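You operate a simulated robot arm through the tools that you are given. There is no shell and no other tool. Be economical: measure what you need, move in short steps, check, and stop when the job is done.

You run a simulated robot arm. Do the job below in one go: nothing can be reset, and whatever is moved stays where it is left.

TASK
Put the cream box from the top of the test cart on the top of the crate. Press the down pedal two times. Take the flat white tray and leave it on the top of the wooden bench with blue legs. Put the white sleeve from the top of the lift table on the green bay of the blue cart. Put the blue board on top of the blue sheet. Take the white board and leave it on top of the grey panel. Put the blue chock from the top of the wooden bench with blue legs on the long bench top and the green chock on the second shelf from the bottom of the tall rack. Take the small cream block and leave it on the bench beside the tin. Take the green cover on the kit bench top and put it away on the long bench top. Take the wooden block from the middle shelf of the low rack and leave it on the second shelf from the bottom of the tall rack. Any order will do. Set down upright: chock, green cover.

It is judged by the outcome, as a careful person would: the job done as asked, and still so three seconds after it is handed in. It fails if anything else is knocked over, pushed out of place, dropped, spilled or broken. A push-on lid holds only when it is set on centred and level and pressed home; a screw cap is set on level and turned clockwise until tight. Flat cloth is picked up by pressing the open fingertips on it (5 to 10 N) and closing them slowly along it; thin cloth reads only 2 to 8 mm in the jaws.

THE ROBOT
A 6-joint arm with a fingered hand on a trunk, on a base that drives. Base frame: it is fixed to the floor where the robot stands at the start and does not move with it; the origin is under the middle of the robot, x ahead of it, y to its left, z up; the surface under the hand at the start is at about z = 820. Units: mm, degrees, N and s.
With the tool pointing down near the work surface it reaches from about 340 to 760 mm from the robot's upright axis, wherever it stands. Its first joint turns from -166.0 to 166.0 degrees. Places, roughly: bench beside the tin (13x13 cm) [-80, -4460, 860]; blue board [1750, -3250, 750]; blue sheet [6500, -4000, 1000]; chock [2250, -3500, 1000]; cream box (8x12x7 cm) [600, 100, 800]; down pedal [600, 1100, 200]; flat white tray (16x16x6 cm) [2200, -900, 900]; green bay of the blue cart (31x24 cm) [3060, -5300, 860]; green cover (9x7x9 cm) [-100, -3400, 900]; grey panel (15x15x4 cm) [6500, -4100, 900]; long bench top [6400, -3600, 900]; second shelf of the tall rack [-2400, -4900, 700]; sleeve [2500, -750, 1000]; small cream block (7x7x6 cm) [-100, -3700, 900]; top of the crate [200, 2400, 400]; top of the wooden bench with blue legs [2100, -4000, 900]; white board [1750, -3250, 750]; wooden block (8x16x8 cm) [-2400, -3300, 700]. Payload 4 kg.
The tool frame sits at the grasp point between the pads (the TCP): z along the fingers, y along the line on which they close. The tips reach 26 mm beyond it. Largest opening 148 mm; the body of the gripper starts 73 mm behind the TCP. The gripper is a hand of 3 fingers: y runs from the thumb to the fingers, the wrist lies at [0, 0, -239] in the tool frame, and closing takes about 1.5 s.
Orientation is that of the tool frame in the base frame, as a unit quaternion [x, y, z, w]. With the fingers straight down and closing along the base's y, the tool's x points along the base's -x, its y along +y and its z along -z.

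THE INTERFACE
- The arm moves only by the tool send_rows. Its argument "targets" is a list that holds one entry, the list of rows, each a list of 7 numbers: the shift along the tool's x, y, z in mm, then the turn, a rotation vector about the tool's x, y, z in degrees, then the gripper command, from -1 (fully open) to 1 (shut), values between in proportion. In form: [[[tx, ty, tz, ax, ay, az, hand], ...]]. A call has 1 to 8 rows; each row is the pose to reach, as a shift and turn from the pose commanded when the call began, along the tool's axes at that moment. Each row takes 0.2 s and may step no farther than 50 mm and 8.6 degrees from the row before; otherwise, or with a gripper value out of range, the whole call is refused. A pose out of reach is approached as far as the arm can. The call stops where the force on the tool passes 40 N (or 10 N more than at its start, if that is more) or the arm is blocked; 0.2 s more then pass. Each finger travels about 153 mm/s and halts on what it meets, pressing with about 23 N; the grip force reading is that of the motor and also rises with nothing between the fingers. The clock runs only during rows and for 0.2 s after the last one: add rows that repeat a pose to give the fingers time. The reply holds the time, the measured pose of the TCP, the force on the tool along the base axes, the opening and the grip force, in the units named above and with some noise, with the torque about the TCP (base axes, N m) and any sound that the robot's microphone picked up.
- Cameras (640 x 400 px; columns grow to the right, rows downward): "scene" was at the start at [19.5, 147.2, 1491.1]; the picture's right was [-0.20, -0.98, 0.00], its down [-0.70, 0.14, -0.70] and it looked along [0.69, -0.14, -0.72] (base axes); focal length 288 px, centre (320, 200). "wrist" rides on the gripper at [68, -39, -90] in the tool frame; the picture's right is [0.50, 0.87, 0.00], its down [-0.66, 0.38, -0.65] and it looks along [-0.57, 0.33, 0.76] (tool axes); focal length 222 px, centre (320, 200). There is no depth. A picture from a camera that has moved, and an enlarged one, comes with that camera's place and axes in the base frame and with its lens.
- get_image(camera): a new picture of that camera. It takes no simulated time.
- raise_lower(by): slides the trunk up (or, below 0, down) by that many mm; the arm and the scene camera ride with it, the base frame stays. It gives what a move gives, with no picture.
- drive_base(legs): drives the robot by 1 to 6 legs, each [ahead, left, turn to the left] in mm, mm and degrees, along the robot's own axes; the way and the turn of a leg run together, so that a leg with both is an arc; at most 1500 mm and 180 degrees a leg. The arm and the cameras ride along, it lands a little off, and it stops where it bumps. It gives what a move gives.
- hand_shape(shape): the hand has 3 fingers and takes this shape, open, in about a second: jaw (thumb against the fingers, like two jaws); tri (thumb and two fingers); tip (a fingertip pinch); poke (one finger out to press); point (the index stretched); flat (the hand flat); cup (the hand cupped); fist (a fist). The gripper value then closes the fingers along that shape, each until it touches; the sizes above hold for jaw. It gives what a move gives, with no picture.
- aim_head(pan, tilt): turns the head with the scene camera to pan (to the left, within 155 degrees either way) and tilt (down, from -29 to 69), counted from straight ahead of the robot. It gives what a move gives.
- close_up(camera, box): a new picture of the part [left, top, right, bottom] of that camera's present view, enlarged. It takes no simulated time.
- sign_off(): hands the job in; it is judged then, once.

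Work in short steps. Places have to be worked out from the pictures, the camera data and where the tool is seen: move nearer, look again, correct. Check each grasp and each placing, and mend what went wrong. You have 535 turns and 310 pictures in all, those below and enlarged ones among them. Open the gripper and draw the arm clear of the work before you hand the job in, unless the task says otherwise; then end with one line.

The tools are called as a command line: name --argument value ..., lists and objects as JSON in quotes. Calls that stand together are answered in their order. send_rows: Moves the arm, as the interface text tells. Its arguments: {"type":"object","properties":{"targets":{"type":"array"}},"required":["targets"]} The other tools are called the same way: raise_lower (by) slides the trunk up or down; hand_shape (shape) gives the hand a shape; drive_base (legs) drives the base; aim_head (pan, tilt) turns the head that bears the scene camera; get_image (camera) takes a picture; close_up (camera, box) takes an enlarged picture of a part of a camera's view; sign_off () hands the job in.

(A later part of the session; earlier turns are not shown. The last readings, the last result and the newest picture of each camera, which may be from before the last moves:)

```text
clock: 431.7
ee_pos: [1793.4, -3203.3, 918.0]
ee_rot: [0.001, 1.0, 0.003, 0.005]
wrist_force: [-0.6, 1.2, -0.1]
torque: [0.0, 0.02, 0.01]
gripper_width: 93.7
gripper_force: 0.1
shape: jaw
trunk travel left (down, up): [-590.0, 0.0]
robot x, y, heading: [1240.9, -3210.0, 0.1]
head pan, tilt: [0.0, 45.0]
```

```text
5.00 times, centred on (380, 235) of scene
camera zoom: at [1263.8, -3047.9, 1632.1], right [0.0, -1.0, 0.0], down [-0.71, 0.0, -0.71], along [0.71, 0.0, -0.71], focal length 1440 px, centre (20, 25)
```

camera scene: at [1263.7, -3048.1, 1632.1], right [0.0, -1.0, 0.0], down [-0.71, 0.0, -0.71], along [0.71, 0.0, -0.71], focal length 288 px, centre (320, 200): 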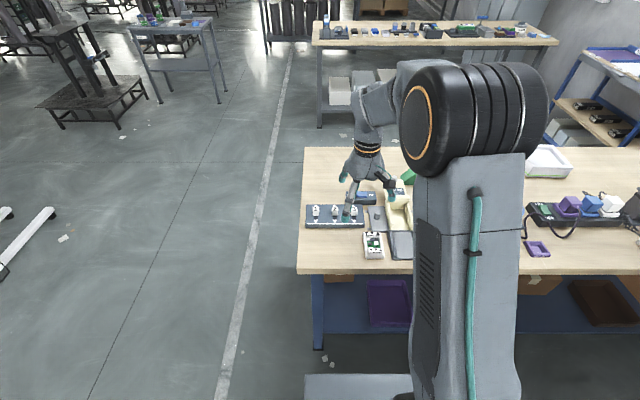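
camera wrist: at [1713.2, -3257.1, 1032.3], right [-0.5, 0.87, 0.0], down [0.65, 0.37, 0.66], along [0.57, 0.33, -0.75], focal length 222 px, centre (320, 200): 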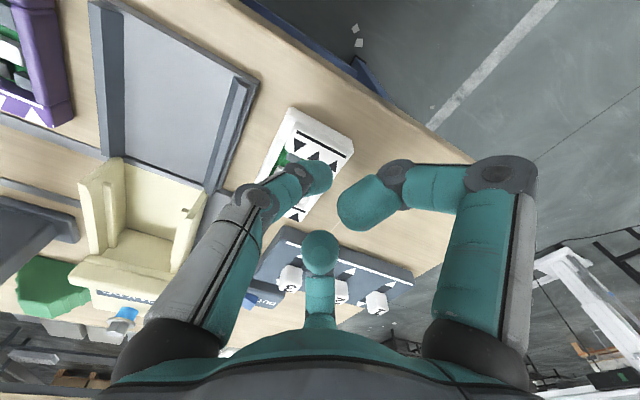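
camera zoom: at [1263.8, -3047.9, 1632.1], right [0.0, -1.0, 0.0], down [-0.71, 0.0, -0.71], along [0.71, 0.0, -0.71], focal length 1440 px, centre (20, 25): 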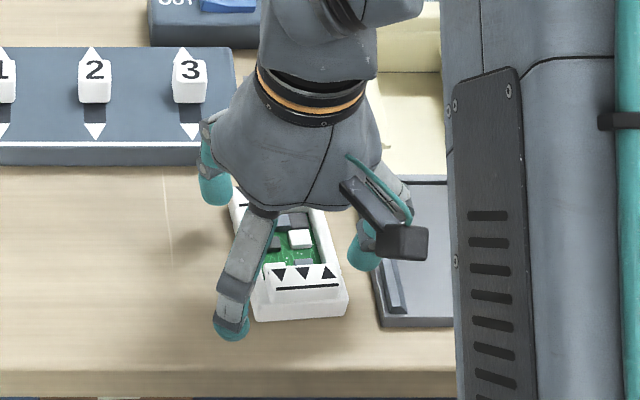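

The thumb fits the gap after a 4 mm shift. I lower fully.

send_rows --targets '[[[0, 4, 4, 0, 0, 0, -0.28], [0, 4, 8, 0, 0, 0, -0.28], [0, 4, 12, 0, 0, 0, -0.28], [0, 4, 16, 0, 0, 0, -0.28], [0, 4, 18, 0, 0, 0, -0.28]]]'

close_up --camera "wrist" --box '[160, 40, 460, 260]'

close_up --camera "scene" --box '[330, 195, 430, 275]'

```text
clock: 432.9
ee_pos: [1794.8, -3198.6, 900.3]
ee_rot: [0.001, 1.0, 0.003, 0.005]
wrist_force: [-0.2, -0.4, 0.7]
torque: [-0.06, 0.01, 0.01]
gripper_width: 95.1
gripper_force: 0.1
shape: jaw
trunk travel left (down, up): [-590.0, 0.0]
robot x, y, heading: [1241.9, -3211.1, 0.4]
head pan, tilt: [0.0, 45.0]
```

```text
1.82 times, centred on (310, 150) of wrist
camera zoom: at [1727.3, -3237.6, 988.0], right [-0.5, 0.87, 0.0], down [0.65, 0.37, 0.66], along [0.57, 0.33, -0.75], focal length 404 px, centre (338, 291)
```

zoom: 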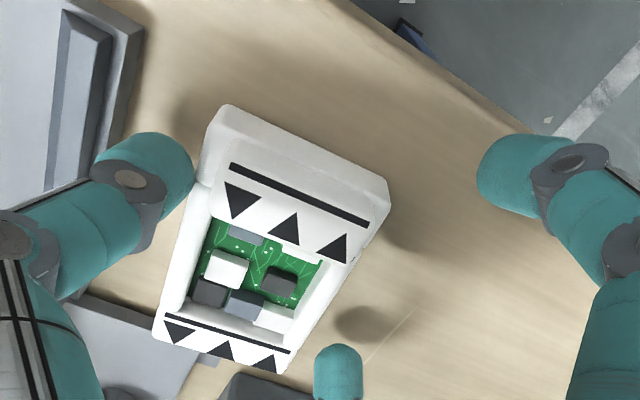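

```text
5.00 times, centred on (380, 235) of scene
camera zoom: at [1263.9, -3048.0, 1632.0], right [0.0, -1.0, 0.0], down [-0.71, 0.0, -0.71], along [0.71, 0.0, -0.71], focal length 1440 px, centre (20, 25)
```

zoom: 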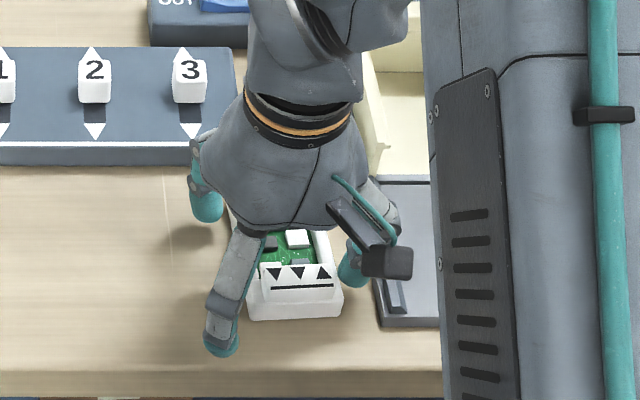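

Thumb is beside the board, fingers are free on the other side. I shift slightly and close slowly.

send_rows --targets '[[[-5, 0, 0, 0, 0, 0, -0.2], [-7, 0, 0, 0, 0, 0, 0], [-8, 0, 0, 0, 0, 0, 0.2], [-8, 0, 0, 0, 0, 0, 0.5], [-8, 0, 0, 0, 0, 0, 1], [-8, 0, 0, 0, 0, 0, 1], [-8, 0, 0, 0, 0, 0, 1], [-8, 0, 0, 0, 0, 0, 1]]]'

close_up --camera "wrist" --box '[160, 40, 460, 260]'

```text
clock: 434.7
ee_pos: [1801.4, -3198.6, 900.9]
ee_rot: [0.0, 1.0, 0.001, 0.006]
wrist_force: [-7.3, 4.1, 10.3]
torque: [-0.2, -0.07, 0.12]
gripper_width: 52.4
gripper_force: 23.1
shape: jaw
trunk travel left (down, up): [-590.0, 0.0]
robot x, y, heading: [1242.8, -3213.7, 0.2]
head pan, tilt: [0.0, 45.0]
```

```text
1.82 times, centred on (310, 150) of wrist
camera zoom: at [1734.3, -3237.5, 989.1], right [-0.5, 0.87, 0.0], down [0.65, 0.38, 0.66], along [0.57, 0.33, -0.75], focal length 404 px, centre (338, 291)
```

zoom: 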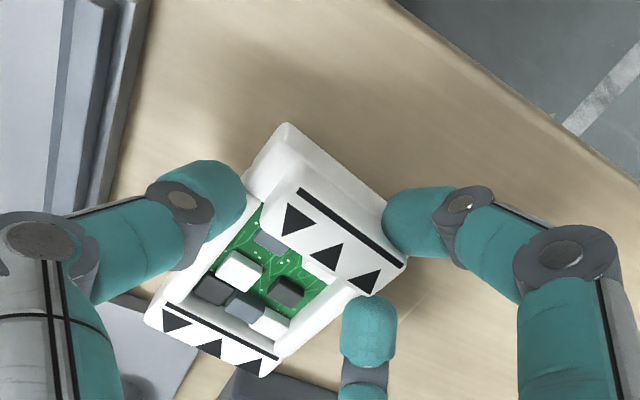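

The board turned slightly but is clasped. I lift a little and check.

send_rows --targets '[[[0, 0, -5, 0, 0, 0, 1], [0, 0, -12, 0, 0, 0, 1], [0, 0, -25, 0, 0, 0, 1], [0, 0, -40, 0, 0, 0, 1]]]'

get_image --camera "wrist"

close_up --camera "scene" --box '[320, 175, 430, 275]'

```text
clock: 435.7
ee_pos: [1802.2, -3200.1, 940.9]
ee_rot: [0.0, 1.0, 0.003, 0.006]
wrist_force: [-3.1, 1.2, 0.4]
torque: [0.06, 0.1, 0.01]
gripper_width: 45.4
gripper_force: 23.0
shape: jaw
trunk travel left (down, up): [-590.0, 0.0]
robot x, y, heading: [1240.8, -3211.7, 0.1]
head pan, tilt: [0.0, 45.0]
```

```text
172 pictures are left
camera wrist: at [1735.0, -3238.4, 1028.4], right [-0.5, 0.87, 0.0], down [0.65, 0.38, 0.66], along [0.57, 0.33, -0.75], focal length 222 px, centre (320, 200)
```

wrist: 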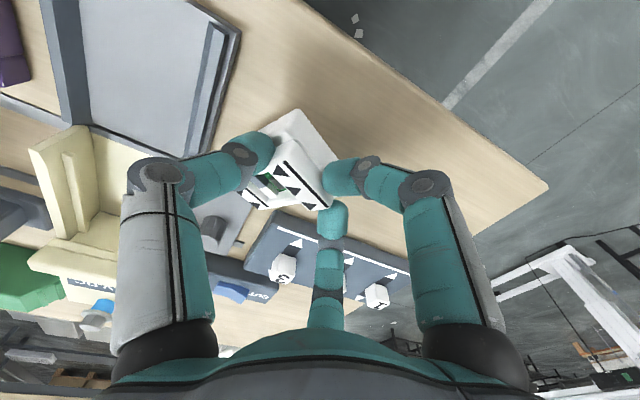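

```text
4.00 times, centred on (375, 225) of scene
camera zoom: at [1263.8, -3047.9, 1632.0], right [0.0, -1.0, 0.0], down [-0.71, 0.0, -0.71], along [0.71, 0.0, -0.71], focal length 1152 px, centre (100, 100)
```

zoom: 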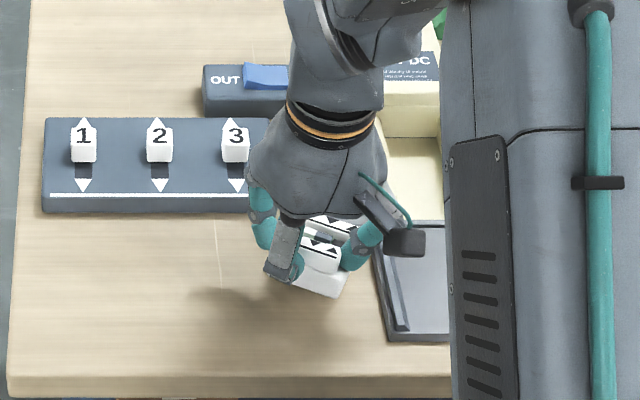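

It's held only at its near end and tips. I use this hold to carry it 50 mm into the free space, set it down and re‑grasp centrally.

send_rows --targets '[[[5, 12, -5, 0, 0, 0, 1], [10, 26, -5, 0, 0, 0, 1], [12, 40, -5, 0, 0, 0, 1], [12, 52, 0, 0, 0, 0, 1], [12, 56, 12, 0, 0, 0, 1], [12, 56, 22, 0, 0, 0, 1], [12, 56, 30, 0, 0, 0, 1], [12, 56, 36, 0, 0, 0, 1]]]'

get_image --camera "wrist"

```text
clock: 437.5
ee_pos: [1790.0, -3143.4, 904.4]
ee_rot: [0.001, 1.0, 0.003, 0.006]
wrist_force: [-1.7, -0.1, 9.4]
torque: [-0.57, -0.15, -0.08]
gripper_width: 43.2
gripper_force: 23.2
shape: jaw
trunk travel left (down, up): [-590.0, 0.0]
robot x, y, heading: [1243.1, -3210.0, 0.1]
head pan, tilt: [0.0, 45.0]
```

```text
170 pictures are left
camera wrist: at [1722.9, -3181.8, 993.6], right [-0.5, 0.87, 0.0], down [0.65, 0.38, 0.66], along [0.58, 0.33, -0.75], focal length 222 px, centre (320, 200)
```

wrist: 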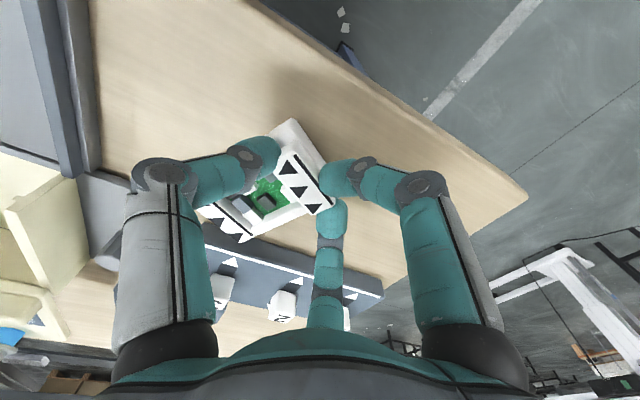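

Now I open, rise and look at the board's position.

send_rows --targets '[[[0, 0, 0, 0, 0, 0, 0.4], [0, 0, 0, 0, 0, 0, 0.2], [0, 0, 0, 0, 0, 0, 0], [0, 0, 0, 0, 0, 0, -0.3], [0, 0, 0, 0, 0, 0, -0.3], [0, 0, -40, 0, 0, 0, -0.3], [0, 0, -85, 0, 0, 0, -0.3], [40, 0, -110, 0, 0, 0, -0.3]]]'

close_up --camera "scene" --box '[300, 190, 420, 275]'

get_image --camera "wrist"

```text
clock: 439.3
ee_pos: [1749.4, -3144.4, 1013.2]
ee_rot: [-0.001, 1.0, 0.001, 0.006]
wrist_force: [0.7, -0.1, 0.0]
torque: [-0.01, 0.01, -0.01]
gripper_width: 96.0
gripper_force: 0.1
shape: jaw
trunk travel left (down, up): [-590.0, 0.0]
robot x, y, heading: [1243.1, -3212.1, 0.2]
head pan, tilt: [0.0, 45.0]
```

```text
4.71 times, centred on (360, 232) of scene
camera zoom: at [1263.2, -3048.0, 1632.0], right [0.0, -1.0, 0.0], down [-0.71, 0.0, -0.71], along [0.71, 0.0, -0.71], focal length 1356 px, centre (132, 47)
```

zoom: 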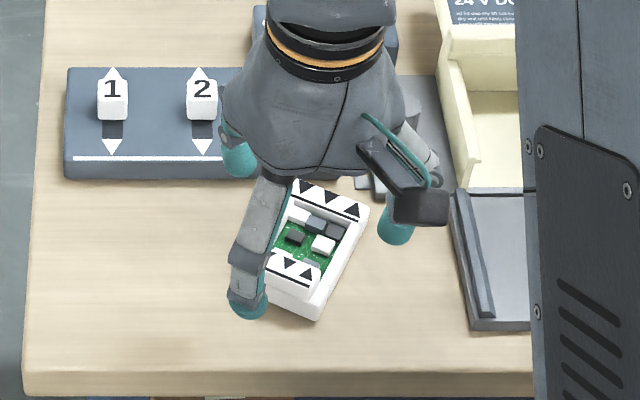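

```text
168 pictures are left
camera wrist: at [1681.6, -3182.0, 1102.4], right [-0.5, 0.87, 0.0], down [0.65, 0.38, 0.66], along [0.57, 0.33, -0.75], focal length 222 px, centre (320, 200)
```

wrist: 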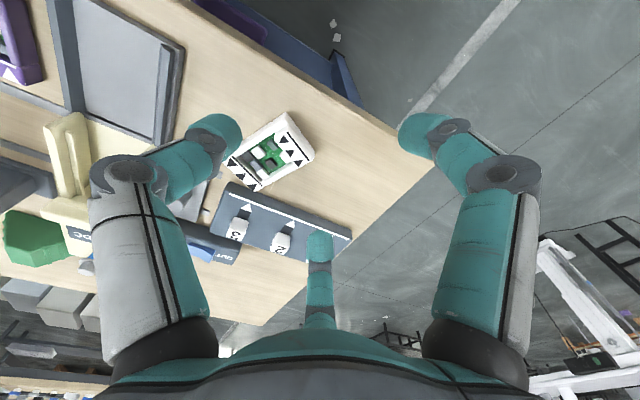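

The board lies flat, turned −25°, centre (1820,−3169). I align the hand (+25° about tool z) with the grip slightly toward its near end to stay clear of the switch box.

send_rows --targets '[[[-15, 0, 15, 0, 0, 8.3, -0.1], [-30, -1, 35, 0, 0, 16.6, -0.05], [-45, -2, 55, 0, 0, 25, -0.05], [-54, -3, 75, 0, 0, 25, -0.05], [-54, -3, 85, 0, 0, 25, -0.05]]]'

close_up --camera "wrist" --box '[160, 40, 460, 260]'

close_up --camera "scene" --box '[310, 190, 430, 275]'

```text
clock: 440.5
ee_pos: [1805.0, -3146.5, 929.3]
ee_rot: [0.217, 0.976, 0.004, 0.004]
wrist_force: [1.3, -0.8, 0.2]
torque: [-0.02, 0.02, 0.02]
gripper_width: 78.2
gripper_force: 0.1
shape: jaw
trunk travel left (down, up): [-590.0, 0.0]
robot x, y, heading: [1244.5, -3212.7, 0.2]
head pan, tilt: [0.0, 45.0]
```

```text
1.82 times, centred on (310, 150) of wrist
camera zoom: at [1727.4, -3153.1, 1017.6], right [-0.09, 1.0, 0.0], down [0.75, 0.06, 0.66], along [0.66, 0.06, -0.75], focal length 404 px, centre (338, 291)
```

zoom: 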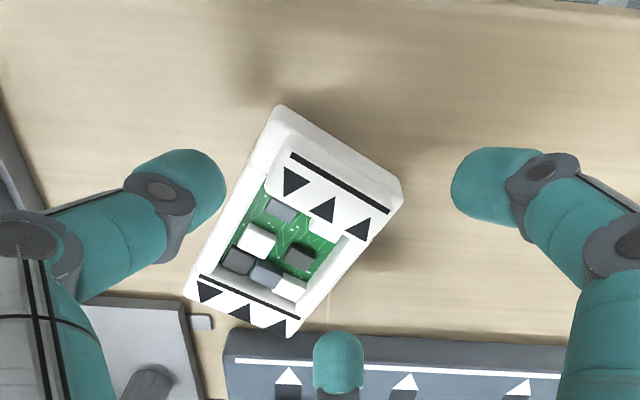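

```text
4.71 times, centred on (370, 232) of scene
camera zoom: at [1263.9, -3047.9, 1632.1], right [0.0, -1.0, 0.0], down [-0.71, 0.0, -0.71], along [0.71, 0.0, -0.71], focal length 1356 px, centre (85, 47)
```

zoom: 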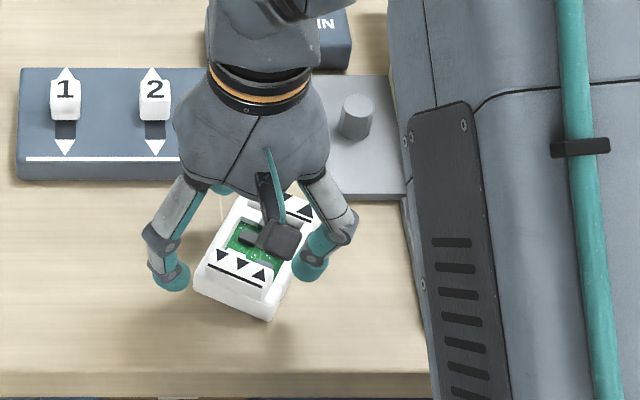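

I shift 8 mm toward the near end, rotate 4° more and descend.

send_rows --targets '[[[8, 0, 5, 0, 0, 4, -0.05], [8, 0, 14, 0, 0, 4, -0.05], [8, 0, 22, 0, 0, 4, -0.05], [8, 0, 29, 0, 0, 4, -0.05]]]'

send_rows --targets '[[[0, 0, 0, 0, 0, 0, 0.1], [0, 0, 0, 0, 0, 0, 0.2], [0, 0, 0, 0, 0, 0, 0.4], [0, 0, 0, 0, 0, 0, 0.7], [0, 0, 0, 0, 0, 0, 1], [0, 0, 0, 0, 0, 0, 1], [0, 0, 0, 0, 0, 0, 1]]]'

close_up --camera "wrist" --box '[160, 40, 460, 260]'

```text
clock: 441.5
ee_pos: [1799.3, -3143.0, 903.3]
ee_rot: [0.251, 0.968, 0.005, 0.008]
wrist_force: [1.4, 1.1, 24.9]
torque: [-0.08, -1.24, 0.03]
gripper_width: 78.3
gripper_force: 0.3
shape: jaw
trunk travel left (down, up): [-590.0, 0.0]
robot x, y, heading: [1244.7, -3213.3, 0.2]
head pan, tilt: [0.0, 45.0]
```

```text
clock: 443.1
ee_pos: [1796.8, -3142.4, 901.2]
ee_rot: [0.25, 0.968, 0.003, 0.005]
wrist_force: [-7.8, -0.2, 19.5]
torque: [-0.54, 0.42, -0.14]
gripper_width: 35.3
gripper_force: 22.8
shape: jaw
trunk travel left (down, up): [-590.0, 0.0]
robot x, y, heading: [1242.7, -3212.1, 0.2]
head pan, tilt: [0.0, 45.0]
```

```text
1.82 times, centred on (310, 150) of wrist
camera zoom: at [1718.1, -3143.7, 989.1], right [-0.02, 1.0, 0.0], down [0.75, 0.01, 0.66], along [0.66, 0.01, -0.75], focal length 404 px, centre (338, 291)
```

zoom: 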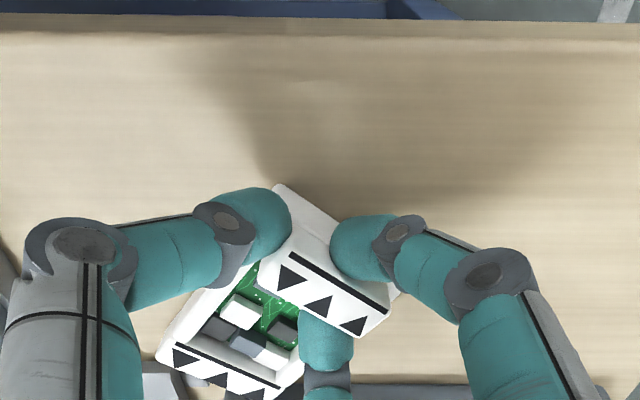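

The far finger touched the switch box, so the clasp is on the near block only. I use it to drag the board 80 mm along +y into open bench, then release.

send_rows --targets '[[[3, 5, -6, 0, 0, 0, 1], [9, 14, -8, 0, 0, 0, 1], [15, 27, -8, 0, 0, 0, 1], [20, 40, -8, 0, 0, 0, 1], [25, 53, -8, 0, 0, 0, 1], [30, 66, -8, 0, 0, 0, 1], [34, 76, -6, 0, 0, 0, 1], [34, 76, 0, 0, 0, 0, 1]]]'

send_rows --targets '[[[0, 0, 0, 0, 0, 0, 0.4], [0, 0, 0, 0, 0, 0, 0.2], [0, 0, 0, 0, 0, 0, 0], [0, 0, 0, 0, 0, 0, -0.2], [0, 0, -30, 0, 0, 0, -0.2], [0, 0, -70, 0, 0, 0, -0.2], [0, 0, -110, 0, 0, 0, -0.2]]]'

close_up --camera "scene" --box '[280, 180, 420, 275]'

get_image --camera "wrist"

```text
clock: 444.9
ee_pos: [1803.7, -3059.1, 903.0]
ee_rot: [0.251, 0.968, 0.004, 0.006]
wrist_force: [-8.7, -2.5, 17.5]
torque: [-0.58, 0.36, -0.37]
gripper_width: 32.2
gripper_force: 23.1
shape: jaw
trunk travel left (down, up): [-590.0, 0.0]
robot x, y, heading: [1241.5, -3212.2, 0.3]
head pan, tilt: [0.0, 45.0]
```

```text
clock: 446.5
ee_pos: [1803.8, -3060.8, 1011.8]
ee_rot: [0.251, 0.968, 0.003, 0.005]
wrist_force: [-0.1, -0.5, 0.9]
torque: [0.01, 0.01, -0.02]
gripper_width: 88.3
gripper_force: 0.1
shape: jaw
trunk travel left (down, up): [-590.0, 0.0]
robot x, y, heading: [1239.0, -3211.7, 0.3]
head pan, tilt: [0.0, 45.0]
```

```text
4.21 times, centred on (350, 228) of scene
camera zoom: at [1263.5, -3047.9, 1632.0], right [0.0, -1.0, 0.0], down [-0.71, 0.0, -0.71], along [0.71, 0.0, -0.71], focal length 1213 px, centre (194, 84)
```

zoom: 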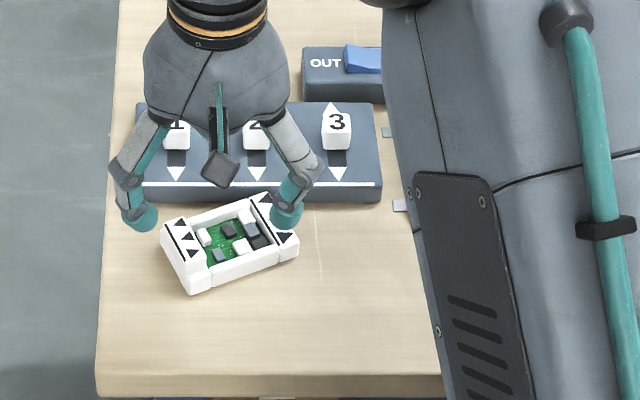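

```text
163 pictures are left
camera wrist: at [1725.3, -3061.8, 1100.6], right [-0.02, 1.0, 0.0], down [0.75, 0.01, 0.66], along [0.66, 0.01, -0.75], focal length 222 px, centre (320, 200)
```

wrist: 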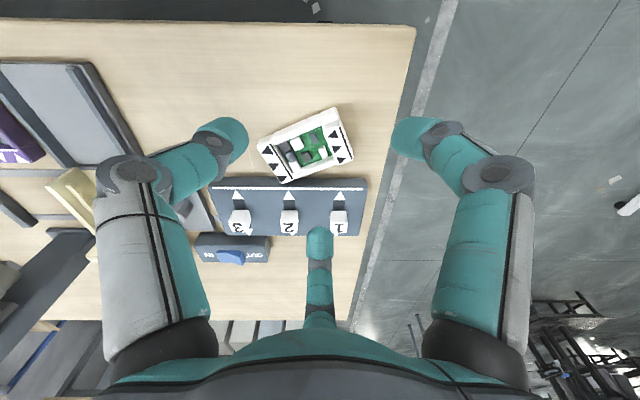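

The white board now lies open, centre (1844,−3075), long axis mostly along y. I turn the hand so the single thumb goes on the switch‑box side and the two fingers on the free side.

send_rows --targets '[[[-5, 0, 0, 0, 0, -8.5, -0.2], [-10, 0, 0, 0, 0, -17, -0.2], [-15, 0, 0, 0, 0, -25.5, -0.2], [-20, 0, 0, 0, 0, -34, -0.2], [-25, 0, 0, 0, 0, -42.5, -0.2], [-30, -1, 0, 0, 0, -51, -0.2], [-36, -1, 0, 0, 0, -59.5, -0.2], [-36, -1, 0, 0, 0, -68, -0.2]]]'

send_rows --targets '[[[0, 0, 0, 0, 0, -8.5, -0.2], [0, 0, 0, 0, 0, -17, -0.2], [0, 0, 0, 0, 0, -25.5, -0.2], [0, 0, 0, 0, 0, -34, -0.2], [0, 0, 0, 0, 0, -42.5, -0.2], [0, 0, 0, 0, 0, -51, -0.2], [0, 0, 0, 0, 0, -59.5, -0.2], [0, 0, 0, 0, 0, -68, -0.2]]]'

send_rows --targets '[[[0, 0, 15, 0, 0, -6.7, -0.2], [0, 0, 35, 0, 0, -6.7, -0.2]]]'

get_image --camera "wrist"

close_up --camera "scene" --box '[280, 180, 420, 275]'

```text
clock: 448.3
ee_pos: [1835.2, -3080.3, 1010.0]
ee_rot: [-0.334, 0.943, 0.0, 0.006]
wrist_force: [-0.3, 0.0, 0.5]
torque: [0.01, 0.03, 0.01]
gripper_width: 88.5
gripper_force: 0.1
shape: jaw
trunk travel left (down, up): [-590.0, 0.0]
robot x, y, heading: [1242.4, -3211.4, 0.2]
head pan, tilt: [0.0, 45.0]
```

```text
clock: 450.1
ee_pos: [1776.8, -3037.8, 970.0]
ee_rot: [0.779, -0.625, 0.053, -0.001]
wrist_force: [0.1, 0.4, -0.2]
torque: [-0.02, -0.03, -0.02]
gripper_width: 88.7
gripper_force: 0.0
shape: jaw
out of reach, approached as far as the arm can: row 6, 7, 8
trunk travel left (down, up): [-590.0, 0.0]
robot x, y, heading: [1245.9, -3210.8, 0.3]
head pan, tilt: [0.0, 45.0]
```

```text
clock: 450.7
ee_pos: [1771.1, -3037.4, 929.7]
ee_rot: [0.813, -0.58, 0.059, 0.002]
wrist_force: [-0.7, 0.4, 0.5]
torque: [0.01, -0.03, 0.02]
gripper_width: 88.3
gripper_force: 0.0
shape: jaw
out of reach, approached as far as the arm can: row 1, 2
trunk travel left (down, up): [-590.0, 0.0]
robot x, y, heading: [1240.8, -3213.3, 0.3]
head pan, tilt: [0.0, 45.0]
```

```text
162 pictures are left
camera wrist: at [1821.9, -3080.5, 1027.4], right [-0.66, -0.75, -0.01], down [-0.63, 0.54, 0.56], along [-0.42, 0.37, -0.83], focal length 222 px, centre (320, 200)
```

wrist: 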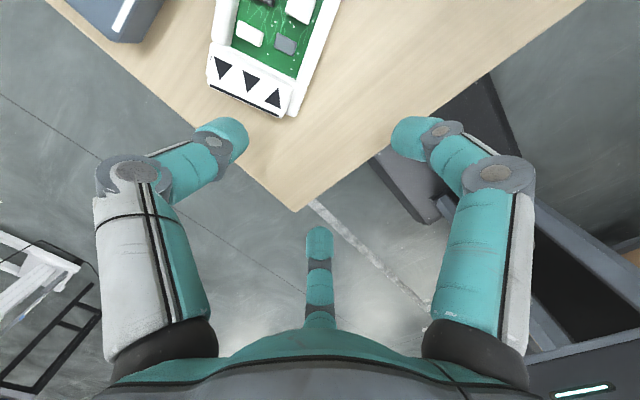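

```text
4.21 times, centred on (350, 228) of scene
camera zoom: at [1263.9, -3047.8, 1632.1], right [0.0, -1.0, 0.0], down [-0.71, 0.0, -0.71], along [0.71, 0.0, -0.71], focal length 1213 px, centre (194, 84)
```

zoom: 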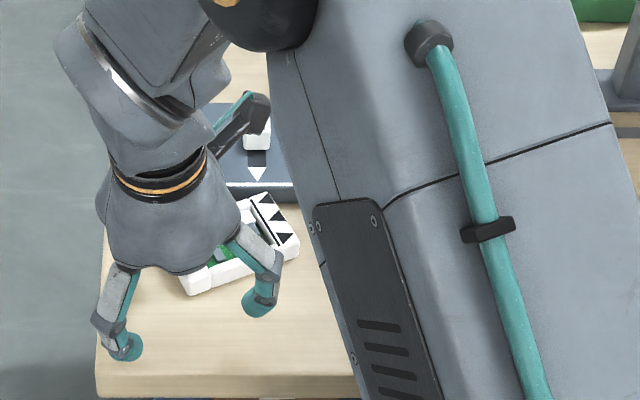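

The wrist hit its turning limit there. I back out: rise and turn back.

send_rows --targets '[[[0, 0, -30, 0, 0, 8.5, -0.2], [0, 0, -60, 0, 0, 17, -0.2], [0, 0, -80, 0, 0, 25.5, -0.2], [0, 0, -80, 0, 0, 34, -0.2], [0, 0, -80, 0, 0, 42.5, -0.2], [0, 0, -80, 0, 0, 51, -0.2], [0, 0, -80, 0, 0, 59.5, -0.2], [0, 0, -80, 0, 0, 68, -0.2]]]'

get_image --camera "wrist"

```text
clock: 452.5
ee_pos: [1765.5, -3033.5, 1011.3]
ee_rot: [-0.351, 0.935, -0.044, 0.028]
wrist_force: [0.2, -0.2, 0.0]
torque: [-0.01, -0.02, 0.03]
gripper_width: 88.0
gripper_force: 0.0
shape: jaw
trunk travel left (down, up): [-590.0, 0.0]
robot x, y, heading: [1239.2, -3213.6, 0.2]
head pan, tilt: [0.0, 45.0]
```

```text
160 pictures are left
camera wrist: at [1732.8, -3100.0, 1100.9], right [-0.94, 0.32, -0.1], down [0.19, 0.76, 0.63], along [0.27, 0.57, -0.77], focal length 222 px, centre (320, 200)
```

wrist: 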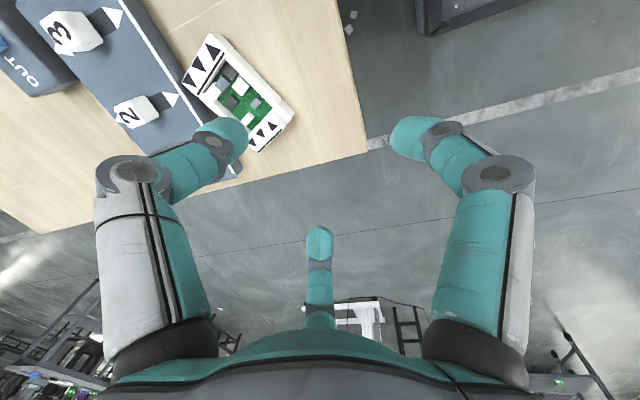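

I restore a vertical hand (correcting the tilt) and move in poke shape toward the board's −y end, to push it along its length into open space.

hand_shape --shape "poke"

send_rows --targets '[[[-2.7, -27.7, 8, -1, 0.7, 8.2, -1], [-5.4, -55.4, 18, -2, 1.3, 16.4, -1], [-8, -83, 30, -3.1, 2, 24.6, -1], [-10.7, -110.7, 42, -4.1, 2.6, 32.8, -1], [-13.4, -138.4, 52, -5.1, 3.3, 41, -1]]]'

get_image --camera "wrist"

close_up --camera "scene" --box '[280, 180, 420, 275]'

```text
clock: 453.4
ee_pos: [1766.1, -3032.1, 1010.3]
ee_rot: [-0.353, 0.934, -0.044, 0.028]
wrist_force: [0.7, 0.1, 0.5]
torque: [0.04, 0.02, -0.03]
gripper_width: 0.0
gripper_force: 0.0
shape: poke
trunk travel left (down, up): [-590.0, 0.0]
robot x, y, heading: [1239.9, -3211.6, 0.2]
head pan, tilt: [0.0, 45.0]
```

```text
clock: 454.6
ee_pos: [1870.9, -3129.0, 972.2]
ee_rot: [-0.001, 1.0, 0.0, -0.002]
wrist_force: [-0.4, -1.1, -0.9]
torque: [0.01, -0.03, 0.0]
gripper_width: 0.0
gripper_force: 0.1
shape: poke
trunk travel left (down, up): [-590.0, 0.0]
robot x, y, heading: [1240.9, -3209.3, 0.3]
head pan, tilt: [0.0, 45.0]
```

```text
159 pictures are left
camera wrist: at [1804.1, -3167.9, 1061.6], right [-0.5, 0.87, 0.0], down [0.66, 0.38, 0.65], along [0.56, 0.33, -0.76], focal length 222 px, centre (320, 200)
```

wrist: 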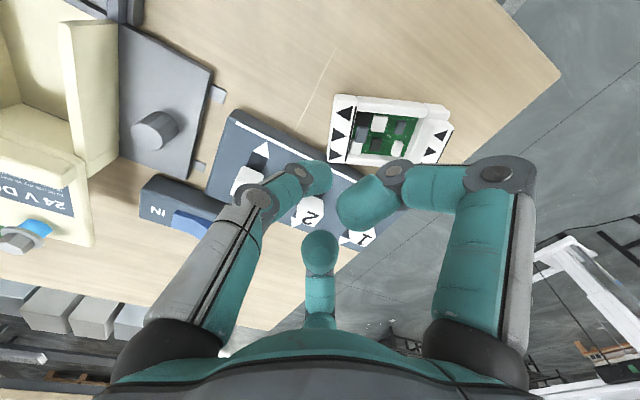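

```text
4.21 times, centred on (350, 228) of scene
camera zoom: at [1264.0, -3048.0, 1632.1], right [0.0, -1.0, 0.0], down [-0.71, 0.0, -0.71], along [0.71, 0.0, -0.71], focal length 1213 px, centre (194, 84)
```

zoom: 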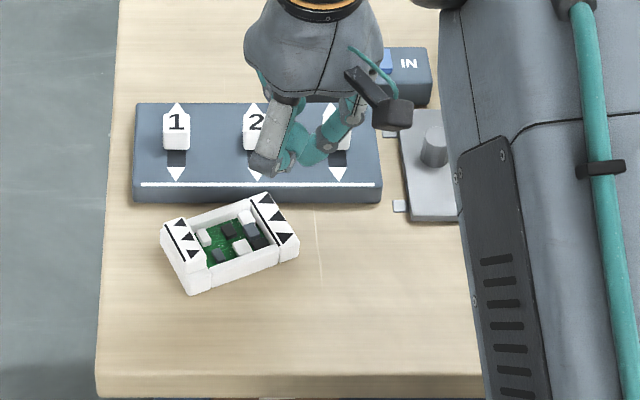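

I lower the finger beside the board's −y end.

send_rows --targets '[[[0, -9, 15, 0, 0, 0, -1], [0, -9, 35, 0, 0, 0, -1], [0, -9, 50, 0, 0, 0, -1], [0, -9, 60, 0, 0, 0, -1], [0, -9, 67, 0, 0, 0, -1]]]'

close_up --camera "wrist" --box '[220, 40, 480, 240]'

```text
clock: 455.8
ee_pos: [1870.5, -3139.4, 904.6]
ee_rot: [-0.002, 1.0, -0.001, -0.001]
wrist_force: [0.3, -0.2, -0.2]
torque: [0.02, 0.01, -0.02]
gripper_width: 0.3
gripper_force: 0.1
shape: poke
trunk travel left (down, up): [-590.0, 0.0]
robot x, y, heading: [1242.0, -3210.2, 0.1]
head pan, tilt: [0.0, 45.0]
```

```text
2.00 times, centred on (350, 140) of wrist
camera zoom: at [1803.6, -3178.1, 994.4], right [-0.5, 0.86, 0.0], down [0.65, 0.38, 0.65], along [0.56, 0.33, -0.76], focal length 444 px, centre (260, 320)
```

zoom: 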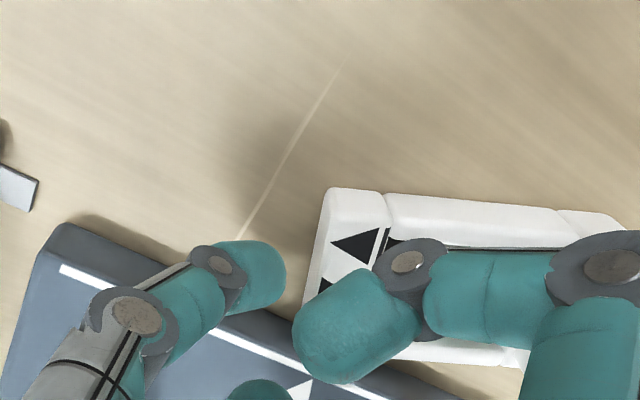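

Finger is beside the end. I push along the board's length by ~58 mm.

send_rows --targets '[[[4, 9, 0, 0, 0, 0, -1], [8, 18, 0, 0, 0, 0, -1], [12, 27, 0, 0, 0, 0, -1], [16, 36, 0, 0, 0, 0, -1], [20, 45, 0, 0, 0, 0, -1], [24, 53, 0, 0, 0, 0, -1]]]'

send_rows --targets '[[[-4, -10, 0, 0, 0, 0, -1], [-4, -10, -40, 0, 0, 0, -1], [-4, -10, -85, 0, 0, 0, -1], [-4, -10, -120, 0, 0, 0, -1]]]'

close_up --camera "scene" --box '[280, 180, 420, 275]'

get_image --camera "wrist"

```text
clock: 457.2
ee_pos: [1845.5, -3086.7, 905.5]
ee_rot: [-0.001, 1.0, -0.001, -0.001]
wrist_force: [0.5, -0.4, 0.9]
torque: [-0.03, -0.01, 0.03]
gripper_width: 0.2
gripper_force: 0.1
shape: poke
trunk travel left (down, up): [-590.0, 0.0]
robot x, y, heading: [1242.0, -3210.8, 0.2]
head pan, tilt: [0.0, 45.0]
```

```text
clock: 458.2
ee_pos: [1851.1, -3096.8, 1026.2]
ee_rot: [-0.002, 1.0, -0.001, -0.001]
wrist_force: [0.1, 0.4, -0.6]
torque: [0.04, -0.03, -0.02]
gripper_width: 0.1
gripper_force: 0.0
shape: poke
trunk travel left (down, up): [-590.0, 0.0]
robot x, y, heading: [1244.3, -3211.9, 0.2]
head pan, tilt: [0.0, 45.0]
```

```text
4.21 times, centred on (350, 228) of scene
camera zoom: at [1263.5, -3047.9, 1632.0], right [0.0, -1.0, 0.0], down [-0.71, 0.0, -0.71], along [0.71, 0.0, -0.71], focal length 1213 px, centre (194, 84)
```

zoom: 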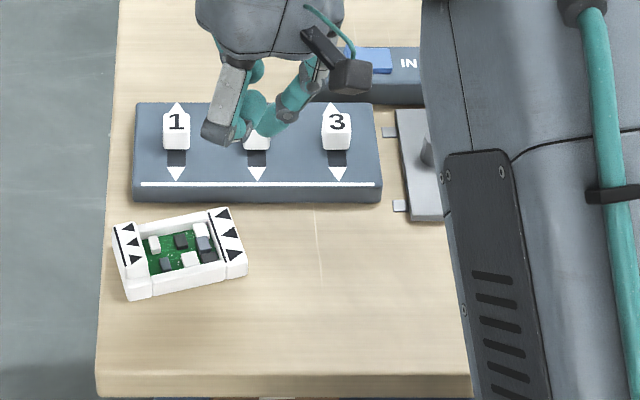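

```text
155 pictures are left
camera wrist: at [1784.5, -3134.8, 1114.6], right [-0.5, 0.86, 0.0], down [0.65, 0.38, 0.65], along [0.56, 0.33, -0.76], focal length 222 px, centre (320, 200)
```

wrist: 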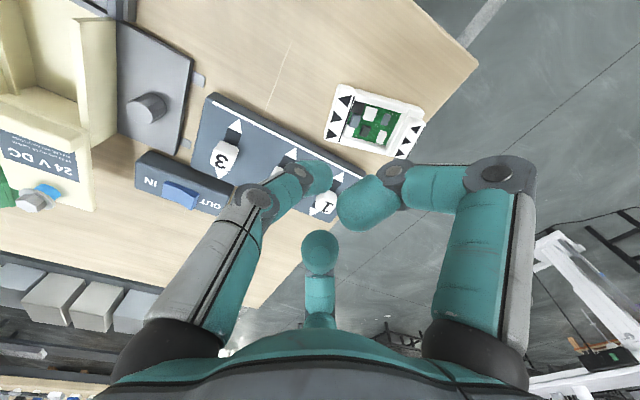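

The board is free now: centre (1835,−3036), long axis nearly along y. I set jaw, turn the hand +77° and move above it with the thumb on the near side.

hand_shape --shape "jaw"

send_rows --targets '[[[3, 8, 0, 0, 0, 8.5, -0.5], [6, 16, 0, 0, 0, 17, -0.2], [10, 24, 0, 0, 0, 25.5, -0.2], [14, 32, 0, 0, 0, 34, -0.2], [18, 40, 0, 0, 0, 42.5, -0.2], [22, 50, 0, 0, 0, 51, -0.2], [26, 59, 0, 0, 0, 59.5, -0.2], [26, 59, 0, 0, 0, 68, -0.2]]]'

send_rows --targets '[[[0, 0, 20, 0, 0, 8.5, -0.2], [0, 0, 45, 0, 0, 9, -0.2], [0, 0, 70, 0, 0, 9, -0.2]]]'

close_up --camera "wrist" --box '[180, 20, 480, 240]'

close_up --camera "scene" --box '[280, 180, 400, 275]'

```text
clock: 459.1
ee_pos: [1852.1, -3096.0, 1025.7]
ee_rot: [-0.002, 1.0, -0.001, -0.001]
wrist_force: [-0.5, -0.3, 0.1]
torque: [-0.03, 0.0, 0.02]
gripper_width: 147.7
gripper_force: 0.0
shape: jaw
trunk travel left (down, up): [-590.0, 0.0]
robot x, y, heading: [1242.5, -3208.6, 0.3]
head pan, tilt: [0.0, 45.0]
```

```text
clock: 460.9
ee_pos: [1823.1, -3037.2, 1025.3]
ee_rot: [0.559, 0.829, -0.001, -0.001]
wrist_force: [0.1, 0.7, 0.0]
torque: [0.0, 0.02, -0.02]
gripper_width: 89.5
gripper_force: 0.2
shape: jaw
trunk travel left (down, up): [-590.0, 0.0]
robot x, y, heading: [1239.9, -3213.5, 0.5]
head pan, tilt: [0.0, 45.0]
```

```text
clock: 461.7
ee_pos: [1825.0, -3036.1, 954.9]
ee_rot: [0.621, 0.783, -0.002, 0.0]
wrist_force: [-1.4, -0.3, -0.2]
torque: [-0.05, -0.01, -0.03]
gripper_width: 89.2
gripper_force: 0.1
shape: jaw
trunk travel left (down, up): [-590.0, 0.0]
robot x, y, heading: [1245.1, -3212.6, 0.2]
head pan, tilt: [0.0, 45.0]
```

```text
1.82 times, centred on (330, 130) of wrist
camera zoom: at [1771.3, -2979.2, 1043.8], right [0.73, 0.68, 0.0], down [0.52, -0.55, 0.65], along [0.45, -0.48, -0.76], focal length 404 px, centre (302, 327)
```

zoom: 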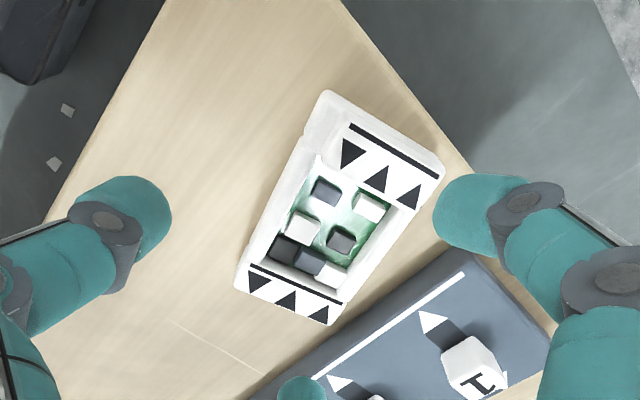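

```text
4.21 times, centred on (340, 228) of scene
camera zoom: at [1263.9, -3047.8, 1632.1], right [0.0, -1.0, 0.0], down [-0.71, 0.0, -0.71], along [0.71, 0.0, -0.71], focal length 1213 px, centre (236, 84)
```

zoom: 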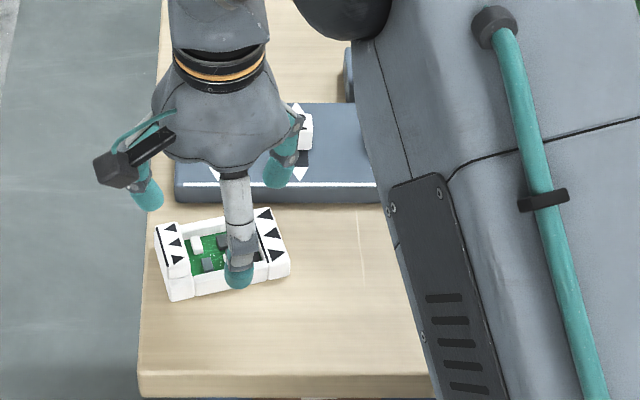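

I correct 12 mm in +y and descend around the board.

send_rows --targets '[[[6, 0, 12, 0, 0, 0, -0.2], [12, 0, 25, 0, 0, 0, -0.2], [12, 0, 36, 0, 0, 0, -0.2], [12, 0, 45, 0, 0, 0, -0.2], [12, 0, 53, 0, 0, 0, -0.2]]]'

close_up --camera "wrist" --box '[180, 20, 480, 240]'

```text
clock: 462.9
ee_pos: [1821.5, -3026.6, 906.0]
ee_rot: [0.62, 0.785, 0.0, 0.003]
wrist_force: [-1.2, 0.4, 20.9]
torque: [-0.84, -0.79, -0.04]
gripper_width: 88.8
gripper_force: 0.1
shape: jaw
trunk travel left (down, up): [-590.0, 0.0]
robot x, y, heading: [1245.1, -3209.4, -0.1]
head pan, tilt: [0.0, 45.0]
```

```text
1.82 times, centred on (330, 130) of wrist
camera zoom: at [1768.4, -2968.5, 993.7], right [0.73, 0.69, 0.0], down [0.52, -0.55, 0.66], along [0.45, -0.48, -0.75], focal length 404 px, centre (302, 327)
```

zoom: 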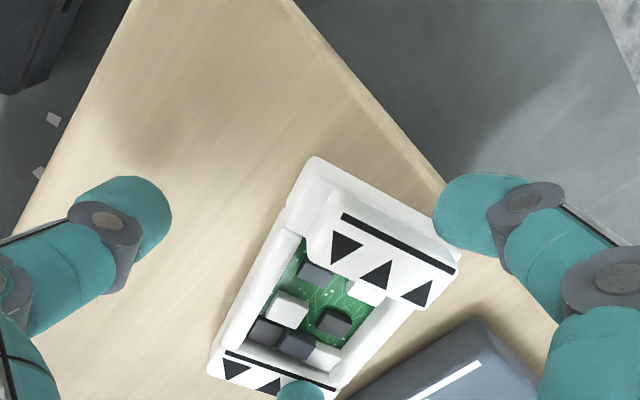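

The far finger rests on the board's corner: the board is more toward the fingers. I rise, shift 13 mm along the closing line, and lower again.

send_rows --targets '[[[0, 0, -15, 0, 0, 0, -0.2], [0, 7, -18, 0, 0, 0, -0.25], [0, 13, -18, 0, 0, 0, -0.25], [0, 13, -10, 0, 0, 0, -0.25], [0, 13, -3, 0, 0, 0, -0.25], [0, 13, 2, 0, 0, 0, -0.25], [0, 13, 5, 0, 0, 0, -0.25]]]'

close_up --camera "wrist" --box '[180, 20, 480, 240]'

```text
clock: 464.6
ee_pos: [1837.0, -3022.7, 904.2]
ee_rot: [0.62, 0.784, 0.005, 0.004]
wrist_force: [-2.1, -1.7, 29.8]
torque: [-1.18, -1.04, -0.12]
gripper_width: 90.6
gripper_force: 0.1
shape: jaw
trunk travel left (down, up): [-590.0, 0.0]
robot x, y, heading: [1244.4, -3210.1, 0.3]
head pan, tilt: [0.0, 45.0]
stopped in row 7: the force on the tool passed its limit at 41 N (the readings are from after the stop); the commanded pose is now the measured one
```

```text
1.82 times, centred on (330, 130) of wrist
camera zoom: at [1782.8, -2965.3, 991.9], right [0.73, 0.69, 0.01], down [0.51, -0.55, 0.66], along [0.46, -0.47, -0.75], focal length 404 px, centre (302, 327)
```

zoom: 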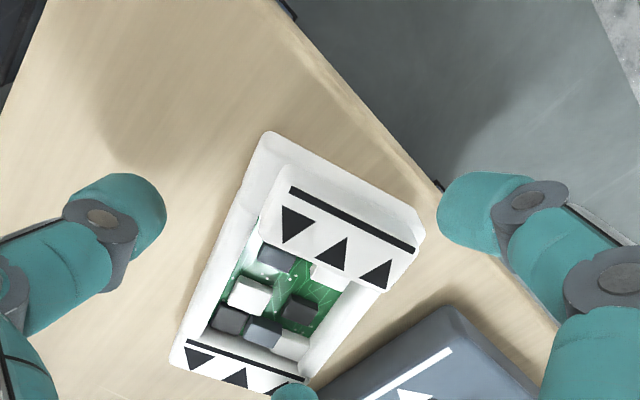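

I use a narrower opening (66 mm) so the fingers stay beside the board, re-centre at (1826,−3021), and lower.

send_rows --targets '[[[0, 0, -20, 0, 0, 0, -0.1], [4, -5, -30, 0, 0, 0, 0.1], [4, -10, -30, 0, 0, 0, 0.1], [4, -10, -30, 0, 0, 0, 0.1]]]'

close_up --camera "wrist" --box '[180, 20, 480, 240]'

```text
clock: 465.6
ee_pos: [1825.5, -3021.5, 929.2]
ee_rot: [0.621, 0.784, 0.002, 0.002]
wrist_force: [-0.7, 0.1, -0.7]
torque: [-0.03, -0.02, 0.03]
gripper_width: 67.3
gripper_force: 0.0
shape: jaw
trunk travel left (down, up): [-590.0, 0.0]
robot x, y, heading: [1245.1, -3213.5, -0.1]
head pan, tilt: [0.0, 45.0]
```

```text
1.82 times, centred on (330, 130) of wrist
camera zoom: at [1771.9, -2963.6, 1018.8], right [0.73, 0.69, 0.0], down [0.51, -0.55, 0.66], along [0.45, -0.48, -0.75], focal length 404 px, centre (302, 327)
```

zoom: 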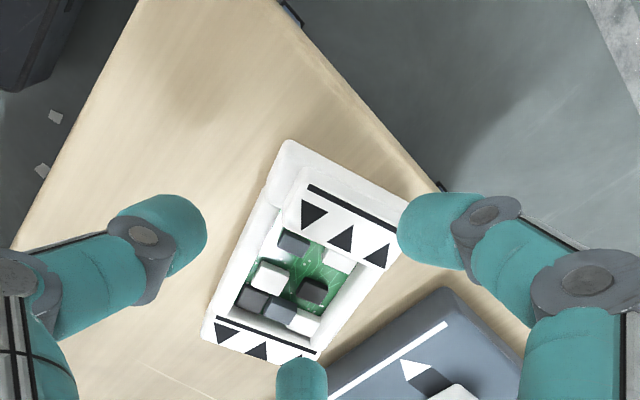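

I see now: the switch box leaves too little room on the far side. I'll push the board's +y end toward −x with the poke finger, so that it turns out into the open, as the blue one lay.

hand_shape --shape "poke"

send_rows --targets '[[[0, 0, -15, 0, 0, -8.5, -1], [0, 0, -30, 0, 0, -17, -1], [0, 0, -40, 0, 0, -25.5, -1], [0, 0, -50, 0, 0, -34, -1], [0, 0, -50, 0, 0, -42.5, -1], [0, 0, -50, 0, 0, -51, -1], [0, 0, -50, 0, 0, -59.5, -1], [0, 0, -50, 0, 0, -68, -1]]]'

send_rows --targets '[[[-10, 8, 0, 0, 0, -8.5, -1], [-22, 16, 0, 0, 0, -8.7, -1], [-34, 24, 0, 0, 0, -8.7, -1]]]'

get_image --camera "wrist"

close_up --camera "scene" --box '[280, 180, 400, 275]'

```text
clock: 466.5
ee_pos: [1824.7, -3021.3, 929.2]
ee_rot: [0.62, 0.784, 0.002, 0.001]
wrist_force: [0.3, 0.4, -1.1]
torque: [0.02, -0.01, -0.03]
gripper_width: 0.0
gripper_force: 0.1
shape: poke
trunk travel left (down, up): [-590.0, 0.0]
robot x, y, heading: [1243.6, -3213.2, 0.1]
head pan, tilt: [0.0, 45.0]
```

```text
clock: 468.3
ee_pos: [1825.8, -3022.5, 979.8]
ee_rot: [0.075, 0.997, 0.001, 0.002]
wrist_force: [-0.7, -0.3, 0.1]
torque: [-0.01, -0.01, -0.05]
gripper_width: 0.0
gripper_force: 0.1
shape: poke
trunk travel left (down, up): [-590.0, 0.0]
robot x, y, heading: [1243.7, -3210.9, 0.0]
head pan, tilt: [0.0, 45.0]
```

```text
clock: 469.1
ee_pos: [1862.5, -3002.9, 978.7]
ee_rot: [-0.001, 1.0, -0.001, 0.002]
wrist_force: [0.3, -0.3, -1.0]
torque: [0.01, -0.01, -0.01]
gripper_width: 0.0
gripper_force: 0.1
shape: poke
trunk travel left (down, up): [-590.0, 0.0]
robot x, y, heading: [1244.9, -3210.0, 0.2]
head pan, tilt: [0.0, 45.0]
```

```text
149 pictures are left
camera wrist: at [1795.2, -3041.0, 1068.1], right [-0.5, 0.87, 0.0], down [0.65, 0.38, 0.66], along [0.57, 0.33, -0.75], focal length 222 px, centre (320, 200)
```

wrist: 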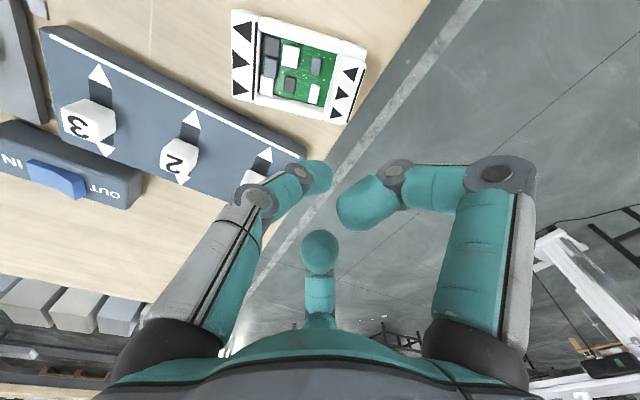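

```text
4.21 times, centred on (340, 228) of scene
camera zoom: at [1263.9, -3047.8, 1632.1], right [0.0, -1.0, 0.0], down [-0.71, 0.0, -0.71], along [0.71, 0.0, -0.71], focal length 1213 px, centre (236, 84)
```

zoom: 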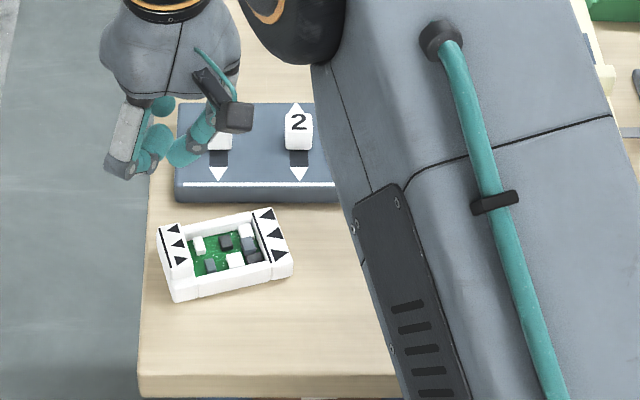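

I lower the finger beyond the board's far +y corner at (1866,−2989).

send_rows --targets '[[[-3, 14, 15, 0, 0, 0, -1], [-3, 14, 35, 0, 0, 0, -1], [-3, 14, 55, 0, 0, 0, -1], [-3, 14, 66, 0, 0, 0, -1], [-3, 14, 73, 0, 0, 0, -1]]]'

send_rows --targets '[[[10, 0, 0, 0, 0, 0, -1], [20, 0, 0, 0, 0, 0, -1], [30, 0, 0, 0, 0, 0, -1], [40, 0, 0, 0, 0, 0, -1], [48, -2, 0, 0, 0, 0, -1], [54, -4, 0, 0, 0, 0, -1]]]'

close_up --camera "scene" --box '[280, 180, 400, 275]'

```text
clock: 470.3
ee_pos: [1865.2, -2988.1, 907.0]
ee_rot: [0.001, 1.0, 0.0, 0.004]
wrist_force: [0.3, 0.7, -0.6]
torque: [0.01, 0.0, 0.01]
gripper_width: 0.0
gripper_force: 0.0
shape: poke
trunk travel left (down, up): [-590.0, 0.0]
robot x, y, heading: [1243.7, -3211.3, -0.0]
head pan, tilt: [0.0, 45.0]
```

```text
clock: 471.7
ee_pos: [1812.5, -2992.3, 906.2]
ee_rot: [0.0, 1.0, 0.001, 0.003]
wrist_force: [1.0, 0.7, 2.1]
torque: [-0.06, 0.0, 0.04]
gripper_width: 0.0
gripper_force: 0.1
shape: poke
trunk travel left (down, up): [-590.0, 0.0]
robot x, y, heading: [1243.0, -3207.7, 0.3]
head pan, tilt: [0.0, 45.0]
```

```text
4.21 times, centred on (340, 228) of scene
camera zoom: at [1263.7, -3047.9, 1632.1], right [0.0, -1.0, 0.0], down [-0.71, 0.0, -0.71], along [0.71, 0.0, -0.71], focal length 1213 px, centre (236, 84)
```

zoom: 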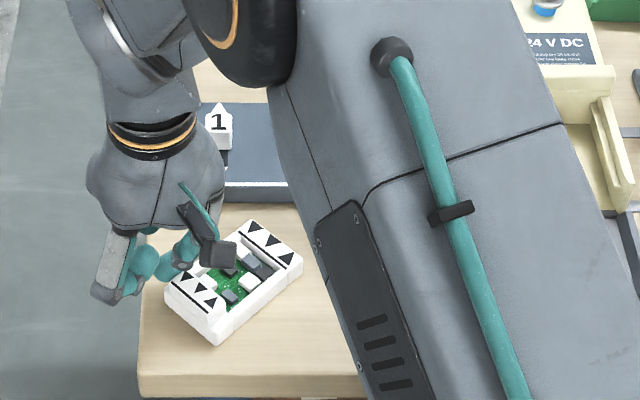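

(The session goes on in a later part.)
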